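You operate a simulated robot arm through the tools that you are given. There is no shell and no other tool. Be economical: measure what you need, move in short steps, check, and stop when the job is done.

You run a simulated robot arm. Do the job below in one go: nothing can be reset, and whatever is moved stays where it is left.

JOB
Close the right table drawer. Press the red strap button two times. Switch the roll brake lever on. Open the side stand drawer, take the dowel from the top of the side stand and put it in the floor of the side stand drawer and shut the drawer again. Take the small bottle on the top of the press bench and put it away on the small bottle shelf of the glue rack. Take the oil can from the top of the press bench and put it on top of the black rubber disc. Put the packer from the top of the glue table on the bench before the stop fence. Pull the grey drawer open. The order is free. Set down upright: dowel, small bottle, oil can. The roll brake lever goes clockwise seen from above, to its stop.

Only the result counts: the job must be done as asked and must still hold three seconds after the hand-in. Knocking over, shifting, dropping, spilling or breaking anything else fails it.

ROBOT AND FRAMES
A 7-joint arm with a two-finger parallel gripper on a trunk, on a base that drives. Base frame: it is fixed to the floor where the robot stands at the start and does not move with it; the origin is under the middle of the robot, x ahead of it, y to its left, z up. Units: mm, rad, N and s.
With the tool pointing down near the work surface it reaches from about 300 to 720 mm from the robot's upright axis, wherever it stands. Its first joint turns from -2.897 to 2.897 rad. Places, roughly: bench before the stop fence (48x21 cm) [1280, 9400, 800]; dowel (2x2x5 cm) [-500, 7300, 800]; floor of the side stand drawer [-700, 7100, 700]; grey drawer [700, 9400, 700]; oil can (13x7x16 cm) [1000, 9400, 800]; packer (15x2x5 cm) [-3300, 8300, 900]; red strap button [500, -1900, 600]; right table drawer [600, 0, 700]; roll brake lever [2400, -500, 800]; rubber disc (13x13x5 cm) [700, 9400, 800]; side stand drawer [-700, 7100, 700]; small bottle [500, 9500, 750]; small bottle shelf of the glue rack (23x34 cm) [-4960, 5340, 400]. Payload 3.43 kg.
The tool frame sits at the grasp point between the pads (the TCP): z along the fingers, y along the line on which they close. The tips reach 34 mm beyond it. The gripper opens to 128 mm. The fingers are 24 mm wide and 12 mm thick; the gripper's body (48 by 130 mm) begins 96 mm behind the TCP.
Orientation is told as [roll, pitch, yaw] about the base's x, y, z axes, in that order, counted from this pose: with the fingers straight down and closing along the base's y, the tool's x points along the base's -x, its y along +y and its z along -z.

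CONTROLS
- The arm moves only by the tool send_rows. Its argument "targets" is a list of rows, each a list of 3 entries, a list of its own where there are three numbers: the shift along the base's x, y, z in mm, then the turn, a rotation vector about the base's x, y, z in rad, then the gripper command, from -1 (shut) to 1 (fully open), values between in proportion. In form: [[[dx, dy, dz], [wx, wy, wz], claw], ...]. A call has 1 to 12 rows; each row shifts and turns the commanded pose from where the row before left it. A row lasts 0.2 s, in which the tool goes at most 50 mm and 0.15 rad; a call with a longer step from one row to the next is refused whole, and so is a gripper value outside its range. A pose out of reach is approached as far as the arm can. The call stops where the force on the tool passes 40 N (or 10 N more than at its start, if that is more) or the arm is blocked; 0.2 s more then pass. The fingers move at their own pace (about 108 mm/s each) and stop on an object; they squeeze with about 25 N. The grip force told is the motor's: it shows also when the fingers shut on nothing. Time passes only in rows, and 0.2 s behind the last, so rows that do not move let the fingers close. The reply holds the time, the measured pose of the TCP, the force on the tool along the base axes, the opening and the grip force, in the units named above and with some noise, with the torque about the TCP (base axes, N m) and any sound that the robot's microphone picked up.
- Cameras (640 x 400 px; columns grow to the right, rows downward): "scene" is now at [-18.7, 132.2, 1416.8]; the picture's right is [-0.11, -0.99, 0.00], its down [-0.81, 0.09, -0.58] and it looks along [0.58, -0.06, -0.81] (base axes); focal length 276 px, centre (320, 200). "wrist" rides on the gripper at [76, -11, -160] in the tool frame; the picture's right is [0.15, 0.99, 0.00], its down [-0.88, 0.13, -0.46] and it looks along [-0.45, 0.07, 0.89] (tool axes); focal length 234 px, centre (320, 200).
- snapshot(camera): a new picture of that camera. It takes no simulated time.
- lift_body(by): slides the trunk up (or, below 0, down) by that many mm; the arm and the scene camera ride with it, the base frame stays. It gives what a move gives, with no picture.
- roll_base(legs): drives the robot by 1 to 6 legs, each [ahead, left, turn to the left] in mm, mm and rad, along the robot's own axes; the way and the turn of a leg run together, so that a leg with both is an arc; at most 1500 mm and 3.142 rad a leg. The arm and the cameras ride along, it lands a little off, and it stops where it bumps. It gives what a move gives.
- pan_tilt(pan, tilt): turns the head with the scene camera to pan (to the left, within 1.501 rad either way) and tilt (down, from -0.506 to 1.204), counted from straight ahead of the robot. It gives what a move gives.
- locate(camera, pixels): for up to 12 pixels [column, row] of the newest picture of that camera ("zoom" is the newest enlarged one), the place [x, y, z] in the base frame of the surface seen there, good to about 3 mm. It takes no simulated time.
- inspect(camera, box): a new picture of the part [left, top, right, bottom] of that camera's present view, enlarged. It takes no simulated time.
- close_job(): hands the job in; it is judged then, once.

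Work in short steps. Measure before you move; look again where a grasp or a placing could have gone wrong, and mend it. You have 138 turns and 154 pictures in all, those below and enlarged ones among them. Open the gripper and draw the arm clear of the work before you hand the job in, unless the task says otherwise.

The tools are called as name(argument=value, ...) on one line, values as JSON. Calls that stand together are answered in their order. send_rows: Moves the arm, as the interface text tells. Its arguments: {"type":"object","properties":{"targets":{"type":"array"}},"required":["targets"]} The other tools are called the same way: lift_body (by) slides the trunk up or down; roll_base (legs) drives the base; pan_tilt (pan, tilt) turns the head that bears the scene camera; snapshot (camera) takes a picture; locate (camera, pixels) gives the place of the surface under pixels of a picture; inspect (camera, box) takes an enlarged picture of a part of a camera's view; close_job () hands the job in.

At the start:

```text
time_s: 0.0
position: [399.9, 37.3, 945.3]
orientation: [0.0, 0.0, 0.0]
contact_force: [-0.4, -1.2, -0.2]
ft_torque: [0.02, 0.0, -0.01]
finger_gap: 127.9
gripper_force: 0.0
trunk travel left (down, up): [-150.0, 174.0]
robot x, y, heading: [2.5, -0.9, 0.002]
head pan, tilt: [-0.11, 0.948]
```

scene: 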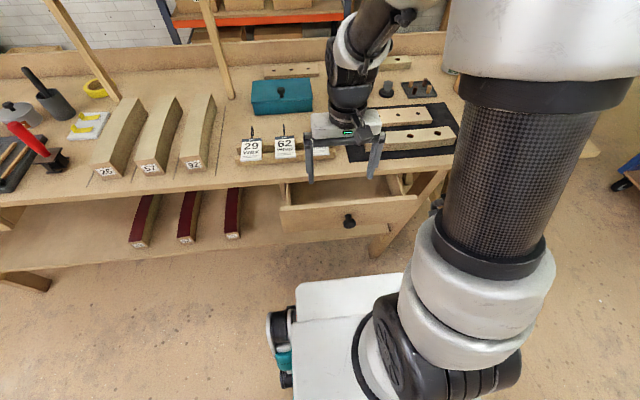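
wrist: 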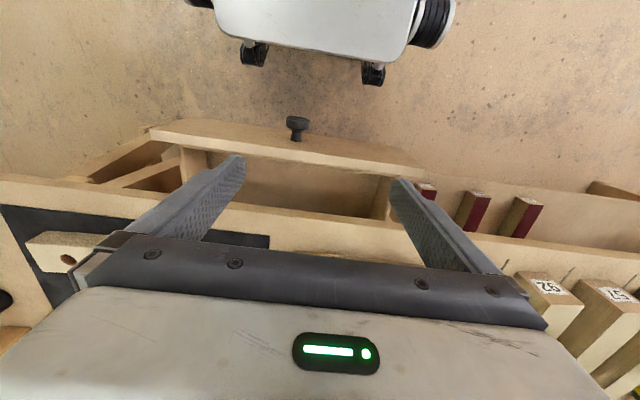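

The open drawer with its knob is at (348,220) in the scene picture. I measure the drawer front, the knob and the table edge.

locate(camera="scene", pixels=[[348, 220], [285, 208], [415, 197], [350, 205], [350, 215], [280, 182], [440, 165], [300, 190], [320, 225], [385, 215]])

inspect(camera="scene", box=[240, 120, 480, 270])

```text
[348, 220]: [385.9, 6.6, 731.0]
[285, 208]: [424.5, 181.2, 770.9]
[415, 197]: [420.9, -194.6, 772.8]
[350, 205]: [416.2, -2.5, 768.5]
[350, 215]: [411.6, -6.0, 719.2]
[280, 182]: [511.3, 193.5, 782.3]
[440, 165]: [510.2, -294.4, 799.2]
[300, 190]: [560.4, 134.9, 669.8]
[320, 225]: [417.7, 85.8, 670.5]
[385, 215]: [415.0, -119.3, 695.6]
```

```text
2.67 times, centred on (360, 195) of scene
```

zoom: 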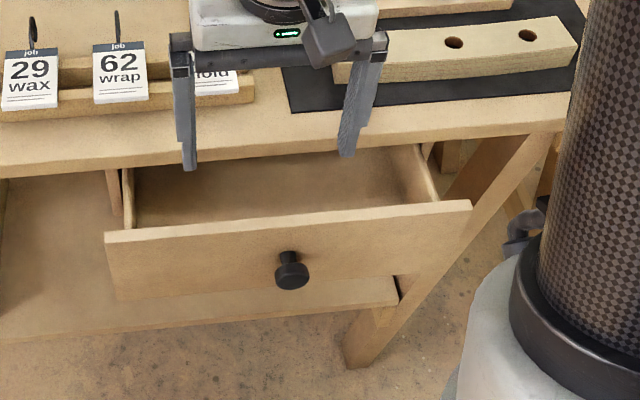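

The drawer front is at x≈413 with the knob at about (386, 5, 728), and the table edge is at x≈510. I shut the gripper, move back, and drop down in front of the knob.

send_rows(targets=[[[-35, -16, 0], [0, 0, 0], -1], [[-35, -16, 0], [0, 0, 0], -1], [[0, 0, -48], [0, 0, 0], -1], [[0, 0, -48], [0, 0, 0], -1], [[0, 0, -48], [0, 0, 0], -1], [[0, 0, -48], [0, 0, 0], -1], [[0, 0, 0], [0, 0, 0], -1]])

snapshot(camera="scene")

```text
time_s: 1.6
position: [328.1, 5.7, 752.0]
orientation: [0.001, 0.0, 0.001]
contact_force: [0.4, -0.3, 0.2]
ft_torque: [-0.01, 0.0, 0.0]
finger_gap: 0.0
gripper_force: 25.3
trunk travel left (down, up): [-150.0, 174.0]
robot x, y, heading: [-0.1, -3.2, 0.001]
head pan, tilt: [-0.11, 0.948]
```

```text
150 pictures are left
```

scene: 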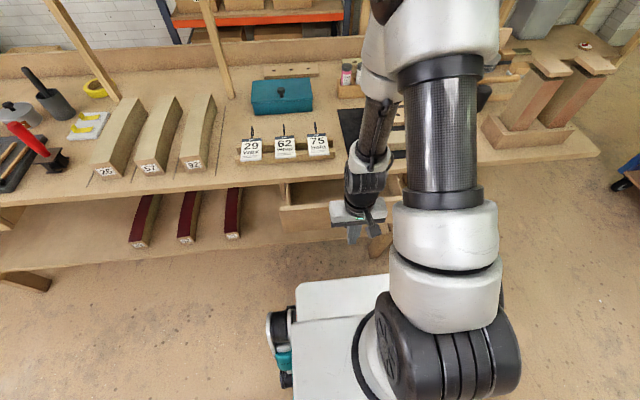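

The fingers are shut and in front of the knob. I push forward in +x.

send_rows(targets=[[[30, 0, 0], [0, 0, 0], -1], [[20, 0, 0], [0, 0, 0], -1], [[20, 0, 0], [0, 0, 0], -1], [[20, 0, 0], [0, 0, 0], -1], [[20, 0, 0], [0, 0, 0], -1], [[15, 0, 0], [0, 0, 0], -1], [[15, 0, 0], [0, 0, 0], -1], [[10, 0, 0], [0, 0, 0], -1], [[10, 0, 0], [0, 0, 0], -1]])

snapshot(camera="scene")

```text
time_s: 3.6
position: [476.7, 6.3, 751.5]
orientation: [0.001, 0.027, 0.001]
contact_force: [-2.8, 0.6, -0.7]
ft_torque: [0.01, 0.14, 0.0]
finger_gap: 0.0
gripper_force: 25.4
trunk travel left (down, up): [-150.0, 174.0]
robot x, y, heading: [-0.1, -2.4, 0.001]
head pan, tilt: [-0.11, 0.948]
stopped in row 9: the force on the tool passed its limit at 46 N (the readings are from after the stop); the commanded pose is now the measured one
```

```text
149 pictures are left
```

scene: 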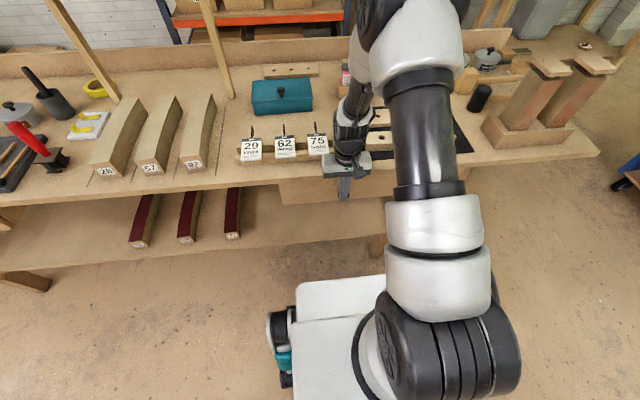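

The push ended on a hard stop at x≈477, so the drawer is probably shut. I draw back, raise the arm, and look toward the lever on the right.

send_rows(targets=[[[-40, 0, 0], [0, -0.027, 0], -1], [[-50, 0, 0], [0, 0, 0], -1], [[-30, 0, 30], [0, 0, 0], -1], [[0, 0, 48], [0, 0, 0], -1], [[0, 0, 48], [0, 0, 0], -1], [[0, 0, 48], [0, 0, 0], -1]])

snapshot(camera="scene")

pan_tilt(pan=-0.9, tilt=0.45)

snapshot(camera="scene")

```text
time_s: 5.0
position: [358.1, 5.7, 927.2]
orientation: [0.0, -0.002, 0.001]
contact_force: [0.5, -0.2, -0.7]
ft_torque: [-0.02, 0.02, 0.01]
finger_gap: 0.2
gripper_force: 25.0
trunk travel left (down, up): [-150.0, 174.0]
robot x, y, heading: [-3.4, 3.2, 0.001]
head pan, tilt: [-0.11, 0.948]
```

```text
148 pictures are left
```

scene: 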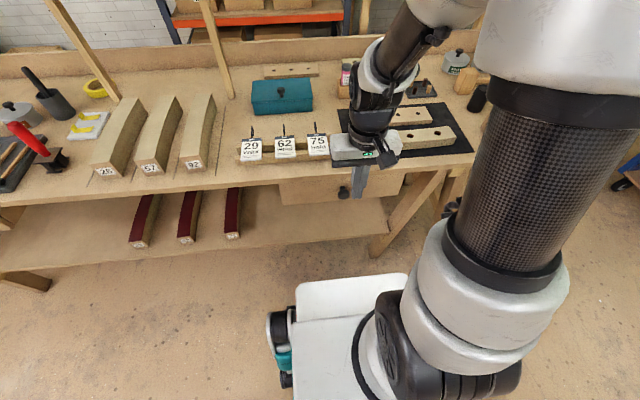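

```text
time_s: 6.2
position: [359.0, 5.8, 925.5]
orientation: [-0.002, 0.0, 0.0]
contact_force: [0.0, -0.3, 0.4]
ft_torque: [0.0, -0.01, -0.01]
finger_gap: 0.1
gripper_force: 25.0
trunk travel left (down, up): [-150.0, 174.0]
robot x, y, heading: [1.5, 3.4, -0.0]
head pan, tilt: [-0.901, 0.45]
```

```text
147 pictures are left
```

scene: 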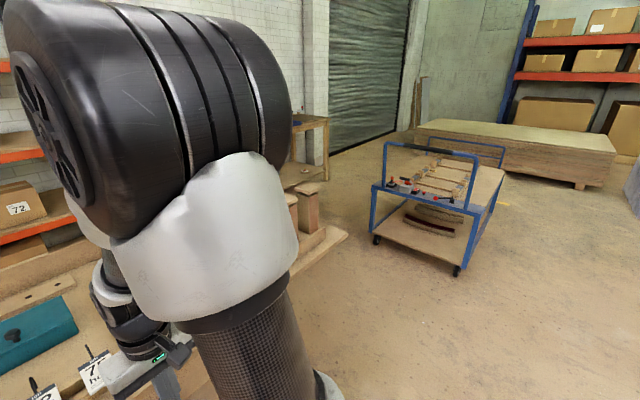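

The drawer front now sits at the table edge. I measure what is on the blue trolley, where there are red knobs near (405,185), and zoom in on it.

locate(camera="scene", pixels=[[390, 183], [405, 186], [431, 182], [450, 198], [460, 270], [310, 120], [500, 175], [377, 240], [372, 190]])

inspect(camera="scene", box=[360, 130, 520, 230])

```text
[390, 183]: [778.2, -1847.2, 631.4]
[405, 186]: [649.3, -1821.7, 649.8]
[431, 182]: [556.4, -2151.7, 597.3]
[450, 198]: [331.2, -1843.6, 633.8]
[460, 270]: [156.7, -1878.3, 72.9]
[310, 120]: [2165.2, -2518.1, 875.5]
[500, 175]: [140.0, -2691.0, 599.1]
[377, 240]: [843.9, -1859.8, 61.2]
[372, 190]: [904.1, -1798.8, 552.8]
```

```text
4.00 times, centred on (440, 180) of scene
```

zoom: 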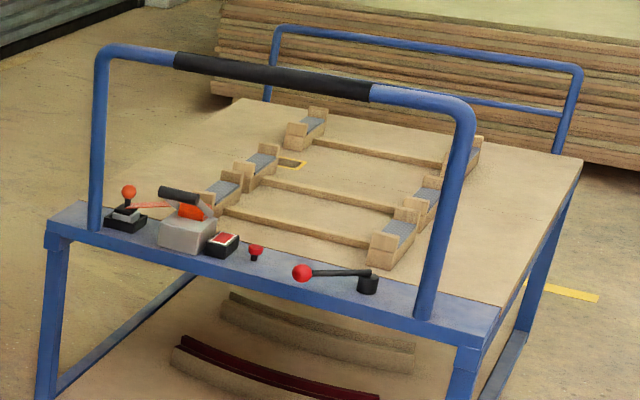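

The trolley front rail lies at y≈-1830 with several red controls on it. I back off, turn right and drive over to face it.

roll_base(legs=[[-200, 0, 0], [0, 0, -1.571], [1150, 0, 0], [0, 650, 0]])

pan_tilt(pan=0.0, tilt=0.8)

snapshot(camera="scene")

```text
time_s: 23.5
position: [476.0, -1496.0, 927.1]
orientation: [0.001, -0.003, -1.563]
contact_force: [-0.6, -0.1, -0.2]
ft_torque: [0.0, 0.07, 0.0]
finger_gap: 0.0
gripper_force: 25.2
trunk travel left (down, up): [-150.0, 174.0]
robot x, y, heading: [465.0, -1136.8, -1.561]
head pan, tilt: [-0.901, 0.45]
```

```text
time_s: 24.7
position: [476.3, -1495.3, 926.4]
orientation: [-0.001, 0.0, -1.563]
contact_force: [-0.5, 0.0, 0.6]
ft_torque: [0.01, 0.0, -0.06]
finger_gap: 0.0
gripper_force: 25.7
trunk travel left (down, up): [-150.0, 174.0]
robot x, y, heading: [468.3, -1136.3, -1.558]
head pan, tilt: [0.0, 0.799]
```

```text
145 pictures are left
```

scene: 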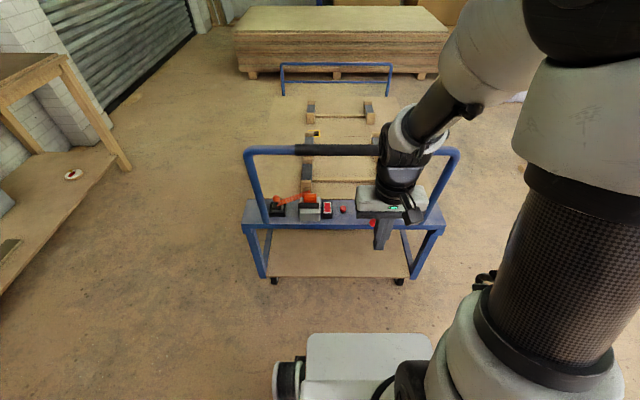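

I zoom in on the control strip around (310,205) and measure the red items.

inspect(camera="scene", box=[240, 160, 400, 260])

locate(camera="zoom", pixels=[[345, 190], [325, 205], [413, 198], [405, 210], [345, 225], [270, 190], [140, 200], [440, 215], [60, 210], [240, 80]])

```text
4.00 times, centred on (320, 210) of scene
```

zoom: 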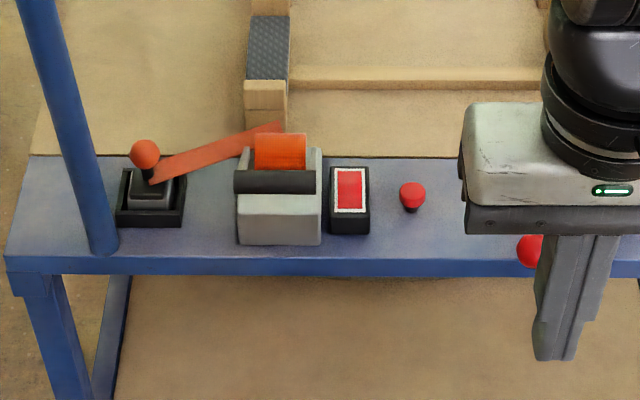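

```text
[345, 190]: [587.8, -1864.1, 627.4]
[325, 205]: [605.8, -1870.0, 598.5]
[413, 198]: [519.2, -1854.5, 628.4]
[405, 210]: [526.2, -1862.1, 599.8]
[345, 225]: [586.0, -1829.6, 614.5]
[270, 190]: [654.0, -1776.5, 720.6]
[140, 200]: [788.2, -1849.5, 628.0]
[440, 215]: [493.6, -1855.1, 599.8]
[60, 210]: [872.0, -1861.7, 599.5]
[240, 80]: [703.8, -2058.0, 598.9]
```

The round mushroom button is at about (520,-1856,628). I measure the blue arch bar over the rail, since the arm must not touch it.

snapshot(camera="scene")

locate(camera="scene", pixels=[[260, 152], [320, 149], [365, 150], [250, 165], [258, 190], [266, 220], [450, 152], [343, 209], [344, 213]])

snapshot(camera="wrist")

```text
143 pictures are left
```

scene: 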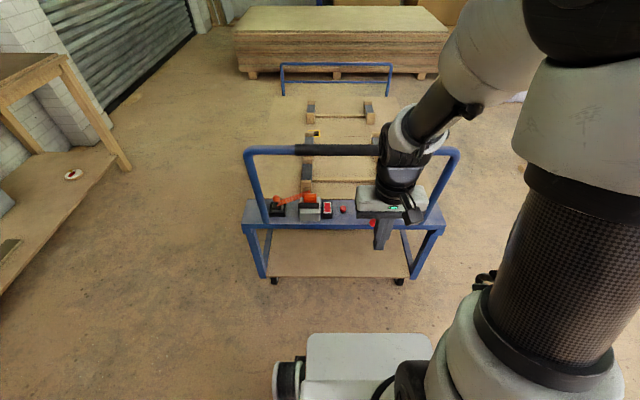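

```text
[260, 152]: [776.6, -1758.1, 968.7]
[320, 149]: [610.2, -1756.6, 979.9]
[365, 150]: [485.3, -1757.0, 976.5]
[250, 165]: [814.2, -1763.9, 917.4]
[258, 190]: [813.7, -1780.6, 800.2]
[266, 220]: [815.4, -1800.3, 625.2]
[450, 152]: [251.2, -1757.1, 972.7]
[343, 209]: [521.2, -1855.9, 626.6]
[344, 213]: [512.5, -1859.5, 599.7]
```

```text
142 pictures are left
```

wrist: 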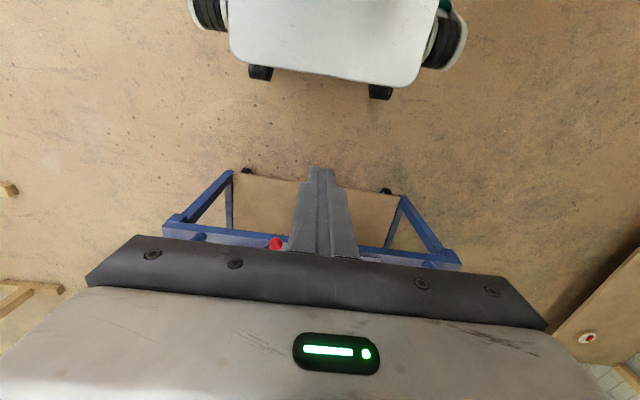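

The bar runs at y≈-1757, z≈975, so I cannot press the button at y≈-1856 straight down. I tilt the fingers 45° forward and go in under the bar.

send_rows(targets=[[[7.5, -15, -26], [-0.131, 0, 0], -1], [[7.5, -15, -26], [-0.131, 0, 0], -1], [[7.5, -15, -26], [-0.131, 0, 0], -1], [[7.5, -15, -26], [-0.131, 0, 0], -1], [[7.5, -15, -26], [-0.131, 0, 0], -1], [[7.5, -15, -26], [-0.131, 0, 0], -1], [[0, 0, 0], [0, 0, 0], -1]])

snapshot(camera="wrist")

snapshot(camera="scene")

```text
time_s: 26.3
position: [521.2, -1586.8, 770.7]
orientation: [-0.008, -0.787, -1.556]
contact_force: [0.2, 0.0, 0.2]
ft_torque: [0.0, -0.02, -0.01]
finger_gap: 0.0
gripper_force: 24.8
trunk travel left (down, up): [-150.0, 174.0]
robot x, y, heading: [465.4, -1139.4, -1.56]
head pan, tilt: [0.0, 0.799]
```

```text
141 pictures are left
```

wrist: 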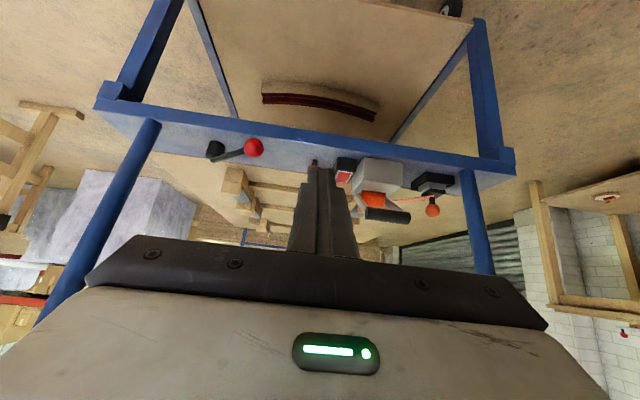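

```text
140 pictures are left
```

scene: 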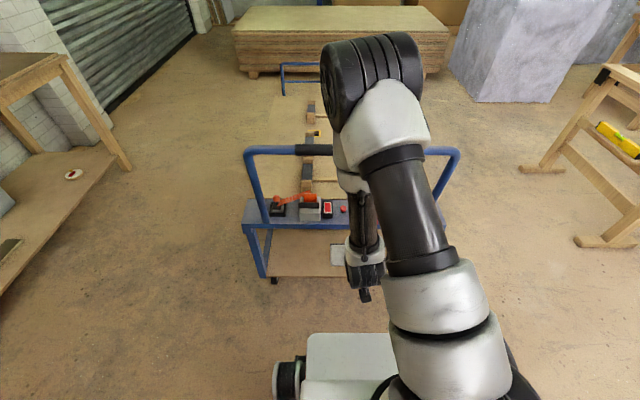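

The tilted pose works, with the lever ball, button and tape unit in view. I advance under the bar to just above the button.

send_rows(targets=[[[0, -40, -10], [0, 0, 0], -1], [[0, -40, -10], [0, 0, 0], -1], [[0, -40, -10], [0, 0, 0], -1], [[0, -40, -10], [0, 0, 0], -1], [[0, -40, -8], [0, 0, 0], -1], [[0, -40, -8], [0, 0, 0], -1], [[0, 0, 0], [0, 0, 0], -1]])

inspect(camera="wrist", box=[220, 80, 420, 205])

snapshot(camera="scene")

```text
time_s: 27.9
position: [520.5, -1827.0, 714.6]
orientation: [-0.007, -0.789, -1.557]
contact_force: [-0.5, 0.0, 0.6]
ft_torque: [-0.03, -0.01, 0.02]
finger_gap: 0.1
gripper_force: 25.0
trunk travel left (down, up): [-150.0, 174.0]
robot x, y, heading: [468.5, -1136.4, -1.563]
head pan, tilt: [0.0, 0.799]
```

```text
3.20 times, centred on (320, 142) of wrist
```

zoom: 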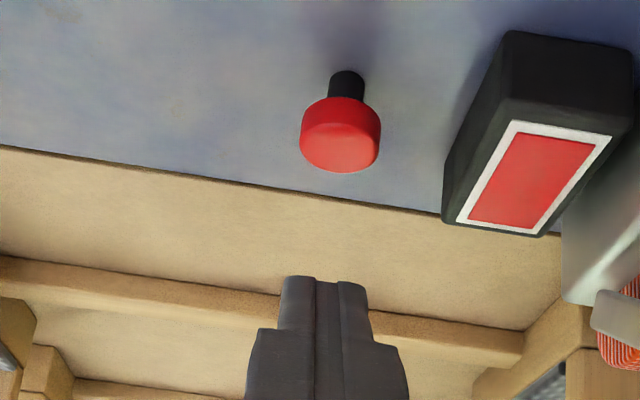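

```text
138 pictures are left
```

scene: 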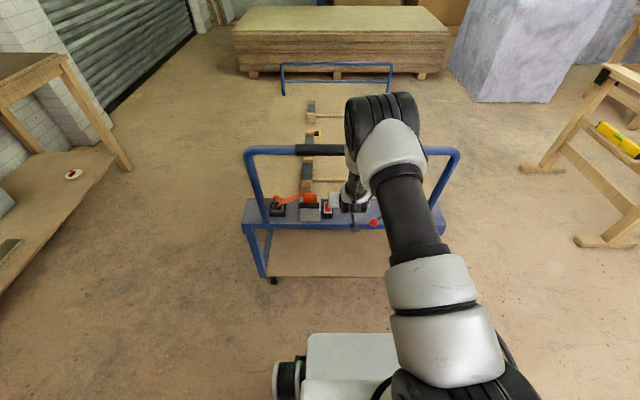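

I measure the button top (red, at zoom (340,148)) before pressing.

locate(camera="zoom", pixels=[[340, 150], [310, 150], [370, 150], [340, 115], [340, 168], [346, 82]])

```text
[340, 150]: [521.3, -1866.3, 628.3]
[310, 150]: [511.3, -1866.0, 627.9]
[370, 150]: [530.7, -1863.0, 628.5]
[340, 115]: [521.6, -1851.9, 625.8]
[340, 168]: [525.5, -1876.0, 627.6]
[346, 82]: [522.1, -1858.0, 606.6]
```

The button centre is about (521,-1863), top at 628. I move above it and press down in small steps, listening for a click.

send_rows(targets=[[[0, -20, -25], [0, 0, 0], -1], [[0, 0, -20], [0, 0, 0], -1], [[0, 0, -5], [0, 0, 0], -1], [[0, 0, -4], [0, 0, 0], -1], [[0, 0, -3], [0, 0, 0], -1], [[0, 0, -2], [0, 0, 0], -1], [[0, 0, -2], [0, 0, 0], -1]])

```text
time_s: 29.5
position: [521.6, -1846.4, 655.0]
orientation: [-0.008, -0.791, -1.557]
contact_force: [-0.1, 1.8, 4.5]
ft_torque: [-0.02, 0.02, 0.03]
finger_gap: 0.0
gripper_force: 24.4
trunk travel left (down, up): [-150.0, 174.0]
robot x, y, heading: [468.7, -1138.7, -1.558]
head pan, tilt: [0.0, 0.799]
heard: click
```

One click was heard. I lift fully clear and look before the second press.

send_rows(targets=[[[0, 0, 10], [0, 0, 0], -1], [[0, 0, 15], [0, 0, 0], -1], [[0, 0, 0], [0, 0, 0], -1], [[0, 0, 0], [0, 0, 0], -1]])

inspect(camera="wrist", box=[220, 80, 420, 205])

```text
time_s: 30.5
position: [522.2, -1845.6, 678.8]
orientation: [-0.008, -0.789, -1.556]
contact_force: [0.6, 0.5, 0.4]
ft_torque: [-0.03, -0.01, -0.04]
finger_gap: 0.0
gripper_force: 24.5
trunk travel left (down, up): [-150.0, 174.0]
robot x, y, heading: [464.9, -1135.3, -1.561]
head pan, tilt: [0.0, 0.799]
```

```text
3.20 times, centred on (320, 142) of wrist
```

zoom: 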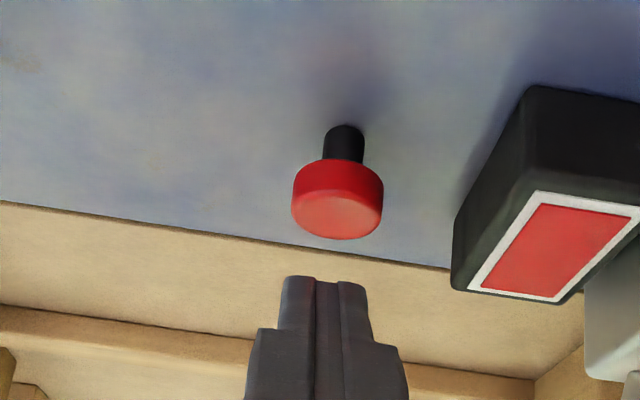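

The button has sprung back. Now I make the second press with the same steps, then lift.

send_rows(targets=[[[0, 0, -10], [0, 0, 0], -1], [[0, 0, -5], [0, 0, 0], -1], [[0, 0, -3], [0, 0, 0], -1], [[0, 0, -3], [0, 0, 0], -1], [[0, 0, -2], [0, 0, 0], -1], [[0, 0, -2], [0, 0, 0], -1]])

```text
time_s: 31.9
position: [520.2, -1846.2, 654.6]
orientation: [-0.01, -0.791, -1.554]
contact_force: [0.1, 0.6, 3.4]
ft_torque: [-0.07, -0.01, 0.01]
finger_gap: 0.1
gripper_force: 24.9
trunk travel left (down, up): [-150.0, 174.0]
robot x, y, heading: [469.3, -1139.6, -1.56]
head pan, tilt: [0.0, 0.799]
heard: click
```

Second click heard. I lift, withdraw under the bar and turn the tool back upright.

send_rows(targets=[[[0, 15, 30], [0, 0, 0], -1], [[0, 30, 30], [0, 0, 0], -1], [[0, 50, 0], [0, 0, 0], -1], [[0, 50, 0], [0, 0, 0], -1], [[0, 48, 10], [0, 0, 0], -1], [[0, 48, 10], [0, 0, 0], -1], [[0, 15, 40], [0.131, 0, 0], -1], [[0, 15, 40], [0.131, 0, 0], -1], [[0, 15, 40], [0.131, 0, 0], -1], [[0, 15, 40], [0.131, 0, 0], -1], [[-5, 15, 30], [0.131, 0, 0], -1], [[-20, 15, 20], [0.131, 0, 0], -1]])

pan_tilt(pan=1.2, tilt=0.3)

snapshot(camera="scene")

```text
time_s: 34.5
position: [495.7, -1515.4, 944.9]
orientation: [0.001, -0.003, -1.559]
contact_force: [0.2, 0.3, 0.0]
ft_torque: [0.0, -0.05, -0.01]
finger_gap: 0.0
gripper_force: 24.5
trunk travel left (down, up): [-150.0, 174.0]
robot x, y, heading: [465.9, -1134.8, -1.568]
head pan, tilt: [0.0, 0.799]
```

```text
time_s: 35.9
position: [495.3, -1516.1, 943.7]
orientation: [0.0, -0.003, -1.563]
contact_force: [-0.2, 0.5, 0.2]
ft_torque: [0.0, 0.02, 0.0]
finger_gap: 0.0
gripper_force: 24.9
trunk travel left (down, up): [-150.0, 174.0]
robot x, y, heading: [464.0, -1139.7, -1.558]
head pan, tilt: [1.201, 0.3]
```

```text
136 pictures are left
```

scene: 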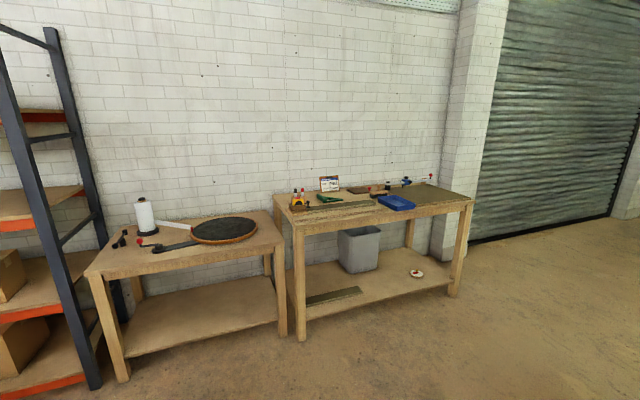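

Two tables stand to the east; I zoom on the left one, which has a turntable and lever-like things near (150,242), and measure.

locate(camera="scene", pixels=[[88, 272], [283, 243], [278, 210], [150, 242], [120, 240], [180, 246], [145, 220], [225, 230], [293, 222], [470, 200], [97, 385]])

inspect(camera="scene", box=[90, 180, 282, 300])

inspect(camera="scene", box=[280, 160, 472, 280])

```text
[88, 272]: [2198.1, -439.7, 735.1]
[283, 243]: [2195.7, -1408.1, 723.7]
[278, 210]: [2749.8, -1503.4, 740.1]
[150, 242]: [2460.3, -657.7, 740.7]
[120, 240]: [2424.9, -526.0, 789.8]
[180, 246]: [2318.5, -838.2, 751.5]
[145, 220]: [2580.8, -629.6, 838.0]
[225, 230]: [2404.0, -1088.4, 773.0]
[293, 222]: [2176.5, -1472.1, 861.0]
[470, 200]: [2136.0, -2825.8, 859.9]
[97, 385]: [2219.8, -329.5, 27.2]
```

```text
3.33 times, centred on (186, 240) of scene
```

zoom: 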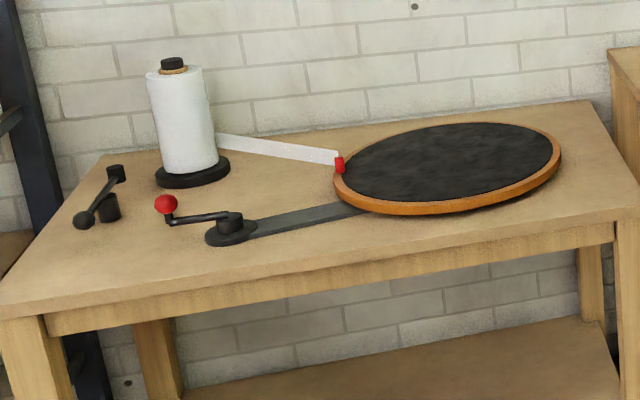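

```text
3.33 times, centred on (376, 220) of scene
```

zoom: 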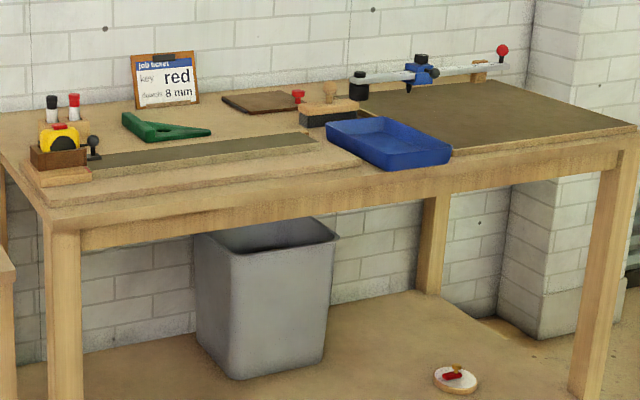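

The roll brake lever is the black one at about (2425,-526,790) beside the paper roll. I turn to face east and check the way.

roll_base(legs=[[0, 0, 1.56]])

pan_tilt(pan=0.5, tilt=0.6)

snapshot(camera="scene")

```text
time_s: 40.2
position: [845.8, -1115.7, 944.1]
orientation: [0.0, -0.003, -0.006]
contact_force: [0.5, 0.2, -0.4]
ft_torque: [-0.01, -0.03, -0.01]
finger_gap: 0.2
gripper_force: 25.1
trunk travel left (down, up): [-150.0, 174.0]
robot x, y, heading: [467.9, -1137.8, -0.009]
head pan, tilt: [1.201, 0.3]
```

```text
time_s: 41.2
position: [844.3, -1115.6, 942.9]
orientation: [0.0, 0.0, -0.007]
contact_force: [1.2, -0.7, -0.4]
ft_torque: [-0.01, 0.0, 0.02]
finger_gap: 0.0
gripper_force: 24.6
trunk travel left (down, up): [-150.0, 174.0]
robot x, y, heading: [463.1, -1138.1, -0.007]
head pan, tilt: [0.499, 0.6]
```

```text
133 pictures are left
```

scene: 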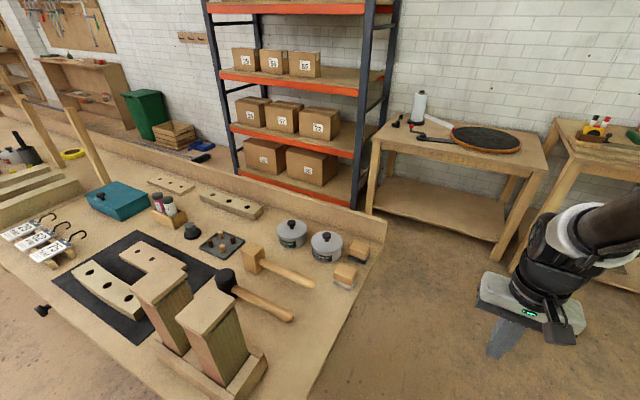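

locate(camera="scene", pixels=[[385, 212], [300, 399], [365, 210], [350, 200], [374, 140], [397, 124], [370, 210], [356, 238]])

```text
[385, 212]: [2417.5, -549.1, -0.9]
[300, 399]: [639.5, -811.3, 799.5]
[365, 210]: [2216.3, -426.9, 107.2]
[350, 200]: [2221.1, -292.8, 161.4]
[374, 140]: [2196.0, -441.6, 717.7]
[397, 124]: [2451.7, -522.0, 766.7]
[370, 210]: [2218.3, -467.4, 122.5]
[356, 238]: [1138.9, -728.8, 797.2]
```

Table 1's right end is at y≈-811. I sidestep right, drive east, then move left in front of the roll table.

roll_base(legs=[[0, -150, 0], [1330, 0, 0], [0, 770, 0]])

pan_tilt(pan=0.0, tilt=0.8)

snapshot(camera="scene")

```text
time_s: 57.0
position: [2176.8, -508.3, 943.8]
orientation: [0.0, -0.003, -0.011]
contact_force: [-0.3, 0.6, -0.6]
ft_torque: [0.0, -0.02, 0.01]
finger_gap: 0.0
gripper_force: 24.9
trunk travel left (down, up): [-150.0, 174.0]
robot x, y, heading: [1800.3, -532.2, -0.012]
head pan, tilt: [0.499, 0.6]
```

```text
time_s: 57.9
position: [2178.2, -508.0, 943.2]
orientation: [-0.001, -0.003, -0.009]
contact_force: [-1.0, 0.1, 0.5]
ft_torque: [0.0, 0.03, -0.02]
finger_gap: 0.1
gripper_force: 24.8
trunk travel left (down, up): [-150.0, 174.0]
robot x, y, heading: [1801.5, -525.0, -0.01]
head pan, tilt: [0.0, 0.799]
```

```text
132 pictures are left
```

scene: 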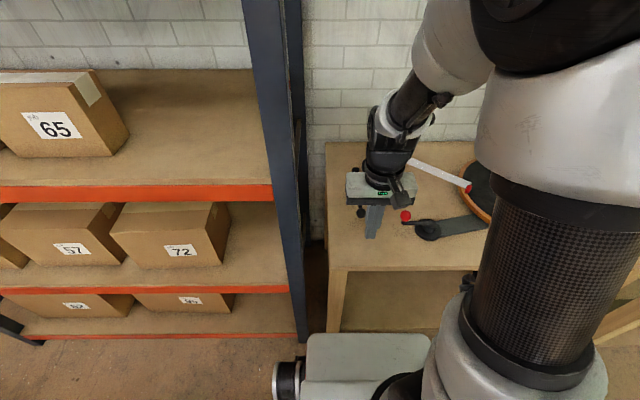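

The hand hides the lever at (360,210). I shift the arm to the right and look again.

send_rows(targets=[[[-10, -45, 10], [0, 0, 0], -1], [[-10, -45, 10], [0, 0, 0], -1], [[-10, -45, 10], [0, 0, 0], -1], [[-10, -45, 10], [0, 0, 0], -1], [[0, 0, 0], [0, 0, 0], -1]])

snapshot(camera="scene")

inspect(camera="scene", box=[310, 130, 438, 210])

```text
time_s: 59.1
position: [2136.8, -686.4, 983.6]
orientation: [0.0, -0.004, -0.008]
contact_force: [-0.4, -0.3, -0.4]
ft_torque: [0.01, 0.0, 0.01]
finger_gap: 0.1
gripper_force: 25.1
trunk travel left (down, up): [-150.0, 174.0]
robot x, y, heading: [1798.4, -526.8, -0.01]
head pan, tilt: [0.0, 0.799]
```

```text
131 pictures are left
```

scene: 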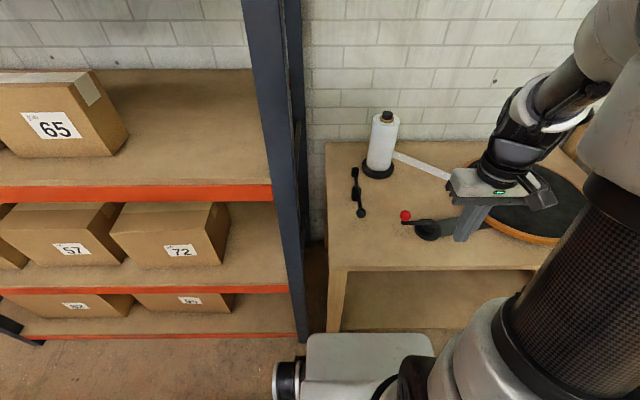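

```text
5.00 times, centred on (374, 170) of scene
```

zoom: 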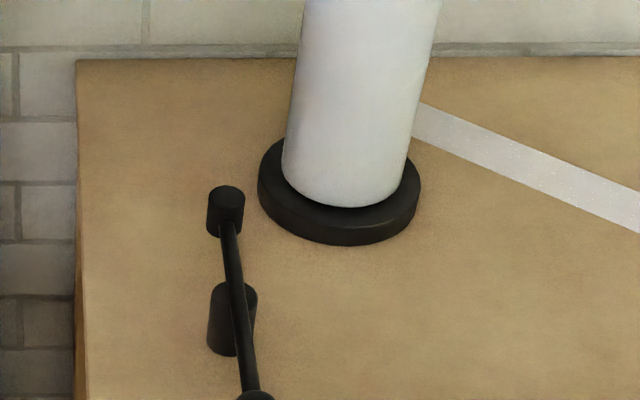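

inspect(camera="scene", box=[320, 150, 416, 230])

locate(camera="scene", pixels=[[354, 170], [357, 189], [355, 197], [361, 213], [355, 180], [380, 172], [326, 260], [328, 145], [405, 215], [427, 229], [296, 200], [275, 120]])

```text
5.00 times, centred on (368, 190) of scene
```

zoom: 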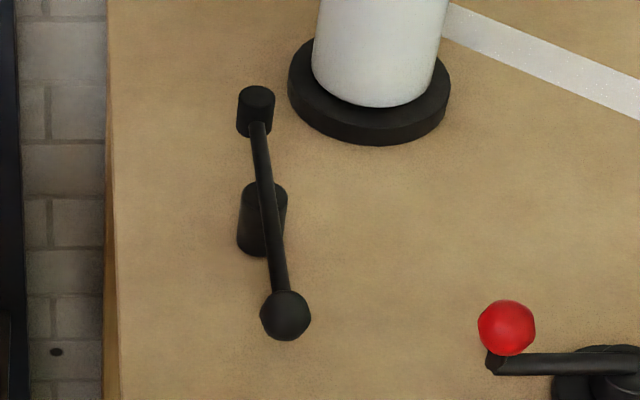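

```text
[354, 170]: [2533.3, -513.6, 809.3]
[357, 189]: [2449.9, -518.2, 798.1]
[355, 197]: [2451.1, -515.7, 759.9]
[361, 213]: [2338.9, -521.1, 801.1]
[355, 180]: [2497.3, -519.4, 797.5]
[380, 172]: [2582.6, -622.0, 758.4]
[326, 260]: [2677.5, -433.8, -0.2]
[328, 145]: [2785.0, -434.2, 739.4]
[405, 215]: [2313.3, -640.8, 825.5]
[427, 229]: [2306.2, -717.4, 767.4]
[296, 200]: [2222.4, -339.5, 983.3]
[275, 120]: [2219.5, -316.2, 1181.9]
```

Pivot post at (2450,-517), rod at z≈798, ball end at (2339,-521) toward me. Clockwise from above carries the ball to +y. I turn the gripper by +90° so it stays narrow toward the rack post, and move above a point just to the right of the rod.

send_rows(targets=[[[20, 10, 0], [0, 0, 0.143], -1], [[20, 10, 0], [0, 0, 0.143], -1], [[20, 10, 0], [0, 0, 0.143], -1], [[20, 10, 0], [0, 0, 0.143], -1], [[20, 10, 0], [0, 0, 0.143], -1], [[20, 10, 0], [0, 0, 0.143], -1], [[20, 10, 0], [0, 0, 0.143], -1], [[20, 10, 0], [0, 0, 0.143], -1], [[20, 10, 0], [0, 0, 0.143], -1], [[20, 10, 0], [0, 0, 0.143], -1], [[20, 15, 0], [0, 0, 0.143], -1], [[0, 0, -20], [0, 0, 0], -1]])

snapshot(camera="scene")

snapshot(camera="wrist")

```text
time_s: 61.7
position: [2356.5, -571.7, 964.8]
orientation: [0.0, -0.003, 1.565]
contact_force: [0.4, 0.8, 0.4]
ft_torque: [0.01, -0.01, 0.01]
finger_gap: 0.0
gripper_force: 25.2
trunk travel left (down, up): [-150.0, 174.0]
robot x, y, heading: [1796.7, -529.0, -0.008]
head pan, tilt: [0.0, 0.799]
```

```text
128 pictures are left
```

scene: 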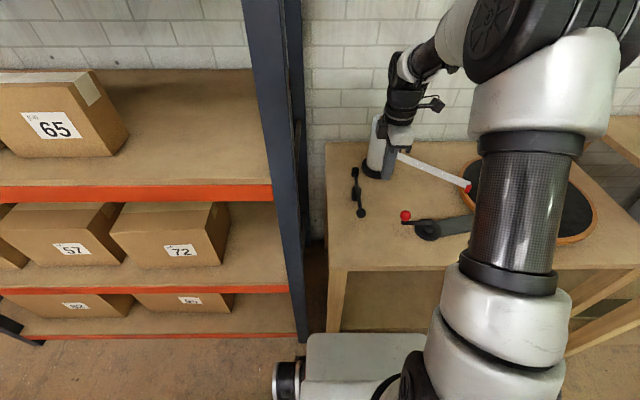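

```text
127 pictures are left
```

wrist: 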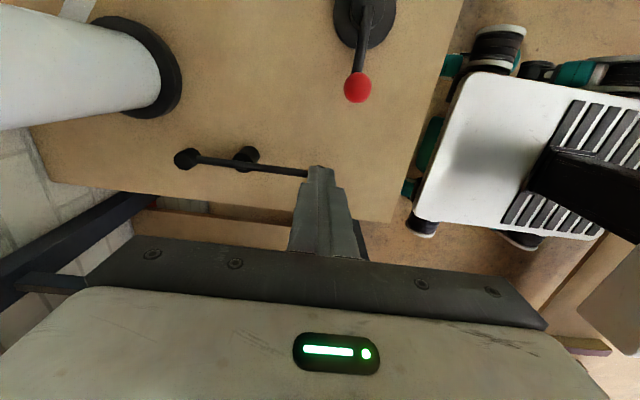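

The fingers hang beside the rod's right side. I descend so the tips reach just below rod height.

send_rows(targets=[[[0, 0, -48], [0, 0, 0], -1], [[0, 5, -48], [0, 0, 0], -1], [[0, 5, -35], [0, 0, 0], -1], [[0, 0, -17], [0, 0, 0], -1]])

snapshot(camera="wrist")

```text
time_s: 62.7
position: [2356.7, -562.1, 814.8]
orientation: [0.0, -0.002, 1.564]
contact_force: [0.2, 0.7, 0.7]
ft_torque: [0.0, -0.01, 0.01]
finger_gap: 0.0
gripper_force: 24.7
trunk travel left (down, up): [-150.0, 174.0]
robot x, y, heading: [1797.3, -530.1, -0.009]
head pan, tilt: [0.0, 0.799]
```

```text
126 pictures are left
```

wrist: 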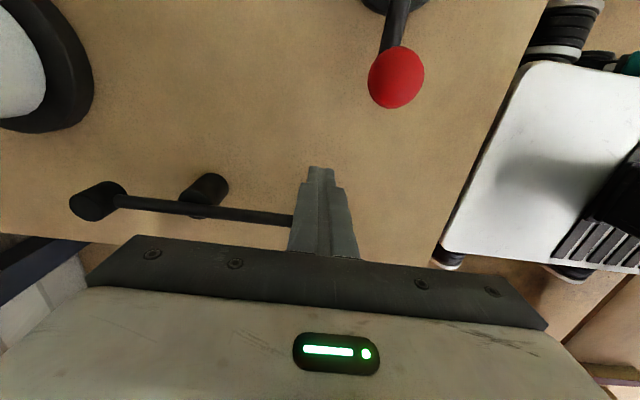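

Now I push along the arc around the pivot in small rows, stopping on force.

send_rows(targets=[[[1, 28, 0], [0, 0, 0], -1], [[-1, 12, 0], [0, 0, 0], -1], [[0, 12, 0], [0, 0, 0], -1], [[2, 12, 0], [0, 0, 0], -1], [[3, 12, 0], [0, 0, 0], -1], [[5, 11, 0], [0, 0, 0], -1], [[6, 11, 0], [0, 0, 0], -1], [[8, 9, 0], [0, 0, 0], -1], [[8, 9, 0], [0, 0, 0], -1]])

snapshot(camera="wrist")

```text
time_s: 64.3
position: [2367.4, -479.8, 813.2]
orientation: [0.015, 0.013, 1.554]
contact_force: [-0.9, -6.2, 0.0]
ft_torque: [-0.12, 0.05, -0.02]
finger_gap: 0.1
gripper_force: 25.4
trunk travel left (down, up): [-150.0, 174.0]
robot x, y, heading: [1795.3, -526.8, -0.011]
head pan, tilt: [0.0, 0.799]
stopped in row 8: the force on the tool passed its limit at 47 N (the readings are from after the stop); the commanded pose is now the measured one
```

```text
125 pictures are left
```

wrist: 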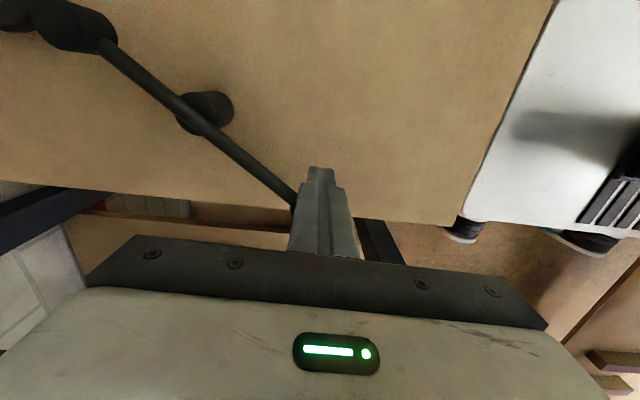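

Stopped with 47 N, with the lever turned about 38°. That may be its stop; I back off a little, then push once more at a slightly different point to confirm.

send_rows(targets=[[[-10, -12, 0], [-0.015, -0.013, 0], -1], [[0, 0, 0], [0, 0, 0], -1]])

snapshot(camera="wrist")

send_rows(targets=[[[6, 8, 0], [0, 0, 0], -1], [[4, 6, 0], [0, 0, 0], -1], [[4, 6, 0], [0, 0, 0], -1], [[4, 6, 0], [0, 0, 0], -1], [[4, 6, 0], [0, 0, 0], -1]])

snapshot(camera="wrist")

```text
time_s: 64.9
position: [2357.7, -488.3, 813.1]
orientation: [0.002, 0.027, 1.554]
contact_force: [-0.3, -0.5, 0.1]
ft_torque: [0.03, 0.0, 0.01]
finger_gap: 0.2
gripper_force: 24.9
trunk travel left (down, up): [-150.0, 174.0]
robot x, y, heading: [1796.6, -528.1, -0.01]
head pan, tilt: [0.0, 0.799]
```

```text
124 pictures are left
```

wrist: 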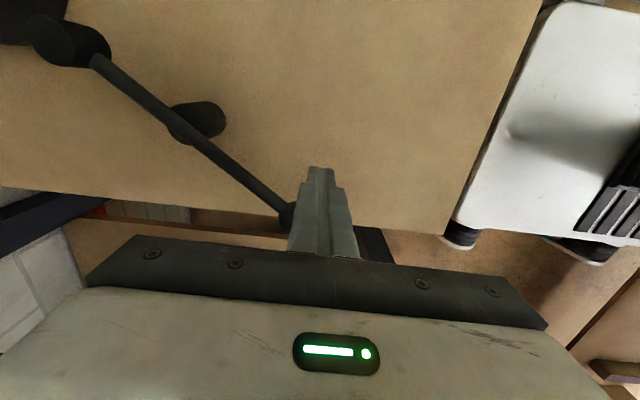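

```text
time_s: 65.8
position: [2368.1, -479.1, 812.7]
orientation: [0.018, 0.042, 1.549]
contact_force: [-2.2, -5.7, 0.9]
ft_torque: [-0.03, 0.09, -0.04]
finger_gap: 0.2
gripper_force: 25.2
trunk travel left (down, up): [-150.0, 174.0]
robot x, y, heading: [1795.6, -531.0, -0.014]
head pan, tilt: [0.0, 0.799]
stopped in row 4: the force on the tool passed its limit at 45 N (the readings are from after the stop); the commanded pose is now the measured one
```

```text
123 pictures are left
```

wrist: 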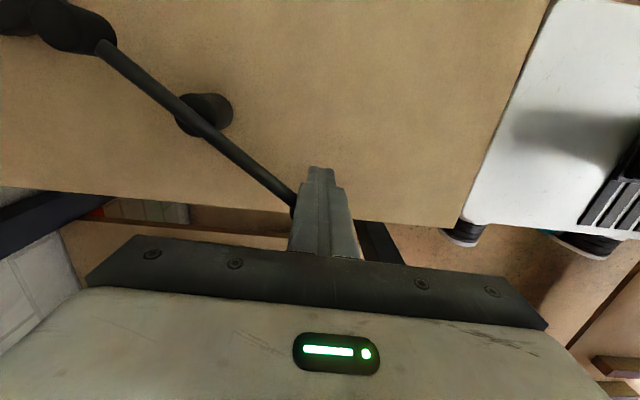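

The stop is firm at the same place. I retreat and check the lever and the roll with the scene camera.

send_rows(targets=[[[-10, -14, 0], [-0.015, -0.04, 0], -1], [[-20, -20, 20], [0, 0, 0], -1], [[0, 0, 48], [0, 0, 0], -1], [[0, 0, 48], [0, 0, 0], -1], [[-30, -20, 48], [0, 0, 0], -1], [[-35, -30, 0], [0, 0, -0.143], -1], [[-35, -30, 0], [0, 0, -0.143], -1], [[-35, -30, 0], [0, 0, -0.143], -1], [[0, 0, 0], [0, 0, -0.143], -1]])

inspect(camera="scene", box=[320, 120, 448, 220])

locate(camera="zoom", pixels=[[320, 200], [200, 250], [220, 300], [280, 240]])

```text
refused: row 5 steps farther than a row can; nothing moved
```

```text
4.00 times, centred on (384, 170) of scene
```

zoom: 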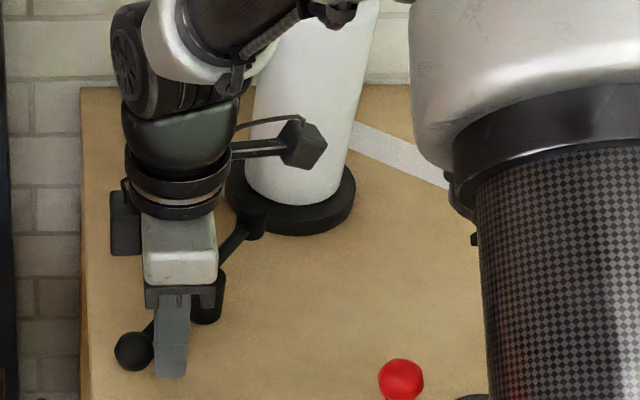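

```text
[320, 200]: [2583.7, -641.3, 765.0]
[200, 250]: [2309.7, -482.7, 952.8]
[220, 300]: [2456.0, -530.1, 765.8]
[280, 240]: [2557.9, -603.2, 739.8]
```

A step was too long; I resend the retreat with shorter rows.

send_rows(targets=[[[-10, -14, 0], [-0.015, -0.04, 0], -1], [[-20, -20, 20], [0, 0, 0], -1], [[0, 0, 48], [0, 0, 0], -1], [[0, 0, 48], [0, 0, 0], -1], [[-10, -10, 40], [0, 0, 0], -1], [[-35, -30, 0], [0, 0, -0.143], -1], [[-35, -30, 0], [0, 0, -0.143], -1], [[-35, -30, 0], [0, 0, -0.143], -1], [[0, -20, 0], [0, 0, -0.143], -1]])

inspect(camera="scene", box=[320, 120, 448, 220])

locate(camera="zoom", pixels=[[255, 210], [200, 280], [135, 350], [260, 240], [270, 225]])

```text
time_s: 67.8
position: [2221.1, -631.7, 967.0]
orientation: [-0.023, 0.052, 0.972]
contact_force: [-0.7, 0.2, -0.2]
ft_torque: [0.02, 0.03, -0.02]
finger_gap: 0.0
gripper_force: 24.9
trunk travel left (down, up): [-150.0, 174.0]
robot x, y, heading: [1795.3, -530.5, -0.01]
head pan, tilt: [0.0, 0.799]
```

```text
4.00 times, centred on (384, 170) of scene
```

zoom: 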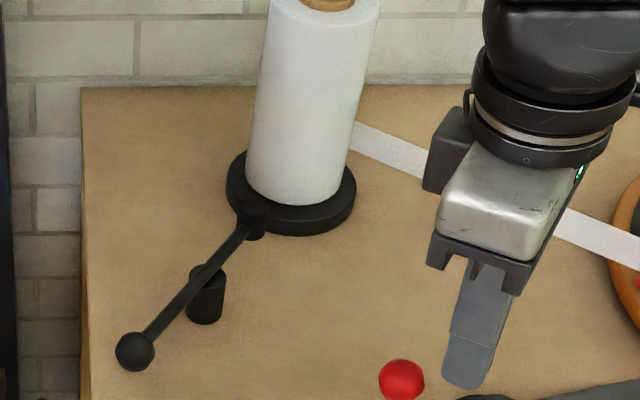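

```text
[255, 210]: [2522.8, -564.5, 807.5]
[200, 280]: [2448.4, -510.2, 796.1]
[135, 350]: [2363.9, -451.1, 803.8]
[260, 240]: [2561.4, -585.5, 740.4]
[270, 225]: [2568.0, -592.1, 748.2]
```

The brake pad rests against the roll and the lever is at its stop. I straighten the tool, tuck the arm and look north for a way.

send_rows(targets=[[[-20, 10, 0], [0, 0, -0.139], -1], [[-20, 10, 0], [0, 0, -0.139], -1], [[-20, 10, 0], [0, 0, -0.139], -1], [[-20, 10, 0], [0, 0, -0.139], -1], [[0, 10, 0], [0, 0, -0.139], -1], [[0, 10, 0], [0, 0, -0.139], -1], [[0, 10, 0], [0, 0, -0.139], -1], [[0, 0, 0], [0.022, -0.052, 0], -1]])

pan_tilt(pan=1.5, tilt=0.35)

snapshot(camera="scene")

```text
time_s: 69.7
position: [2141.9, -560.9, 968.4]
orientation: [-0.001, 0.001, 0.001]
contact_force: [-0.2, -0.9, -0.1]
ft_torque: [0.0, 0.01, -0.02]
finger_gap: 0.1
gripper_force: 25.4
trunk travel left (down, up): [-150.0, 174.0]
robot x, y, heading: [1797.1, -532.7, -0.017]
head pan, tilt: [0.0, 0.799]
```

```text
time_s: 71.2
position: [2144.0, -561.1, 968.0]
orientation: [0.0, 0.002, 0.003]
contact_force: [-0.8, -0.1, -0.4]
ft_torque: [0.02, 0.04, -0.01]
finger_gap: 0.0
gripper_force: 25.4
trunk travel left (down, up): [-150.0, 174.0]
robot x, y, heading: [1796.5, -531.4, -0.011]
head pan, tilt: [1.499, 0.351]
```

```text
120 pictures are left
```

scene: 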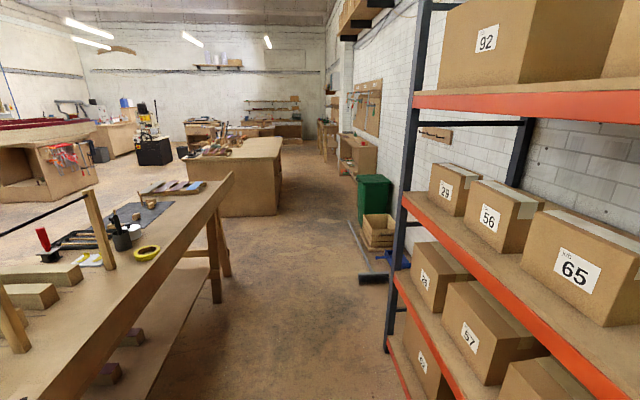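

There is a corridor straight north between the long table and the rack. I measure its bounds.

locate(camera="scene", pixels=[[229, 276], [365, 280], [278, 214], [282, 155], [388, 350], [355, 235], [342, 175], [320, 150], [190, 213], [300, 190], [140, 160], [270, 130]])

inspect(camera="scene", box=[80, 80, 400, 280])

```text
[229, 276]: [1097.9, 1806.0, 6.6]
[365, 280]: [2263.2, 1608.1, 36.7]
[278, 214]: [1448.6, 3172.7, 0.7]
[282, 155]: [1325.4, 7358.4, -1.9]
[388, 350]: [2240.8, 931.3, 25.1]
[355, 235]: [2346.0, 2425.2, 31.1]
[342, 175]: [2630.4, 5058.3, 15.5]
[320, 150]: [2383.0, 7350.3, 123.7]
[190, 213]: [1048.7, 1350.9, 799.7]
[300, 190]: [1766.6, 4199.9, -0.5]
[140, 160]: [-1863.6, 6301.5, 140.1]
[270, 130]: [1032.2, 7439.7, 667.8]
```

```text
2.00 times, centred on (240, 180) of scene
```

zoom: 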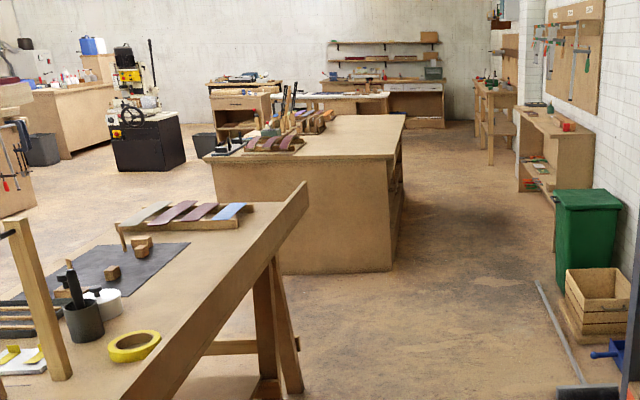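

The corridor at x≈1830 is clear up to y≈7000. I back off, turn north and drive.

roll_base(legs=[[-100, 0, 0], [0, 0, 1.582], [0, -140, 0], [1500, 0, 0], [1500, 0, 0]])

pan_tilt(pan=0.4, tilt=0.25)

snapshot(camera="scene")

```text
time_s: 92.0
position: [1831.5, 2812.2, 967.6]
orientation: [0.0, 0.002, 1.601]
contact_force: [0.7, 0.0, -1.0]
ft_torque: [0.01, -0.02, -0.01]
finger_gap: 0.1
gripper_force: 24.8
trunk travel left (down, up): [-150.0, 174.0]
robot x, y, heading: [1811.8, 2468.2, 1.585]
head pan, tilt: [1.499, 0.351]
```

```text
time_s: 93.3
position: [1833.1, 2812.1, 968.1]
orientation: [0.001, 0.002, 1.598]
contact_force: [-0.2, 0.5, 0.1]
ft_torque: [0.01, 0.01, -0.01]
finger_gap: 0.0
gripper_force: 24.7
trunk travel left (down, up): [-150.0, 174.0]
robot x, y, heading: [1808.3, 2463.9, 1.581]
head pan, tilt: [0.4, 0.25]
```

```text
118 pictures are left
```

scene: 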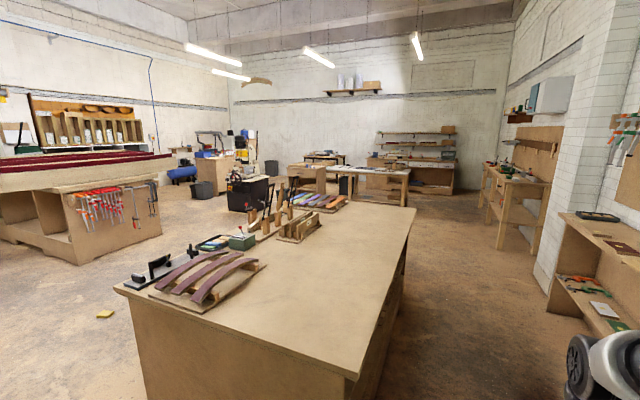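

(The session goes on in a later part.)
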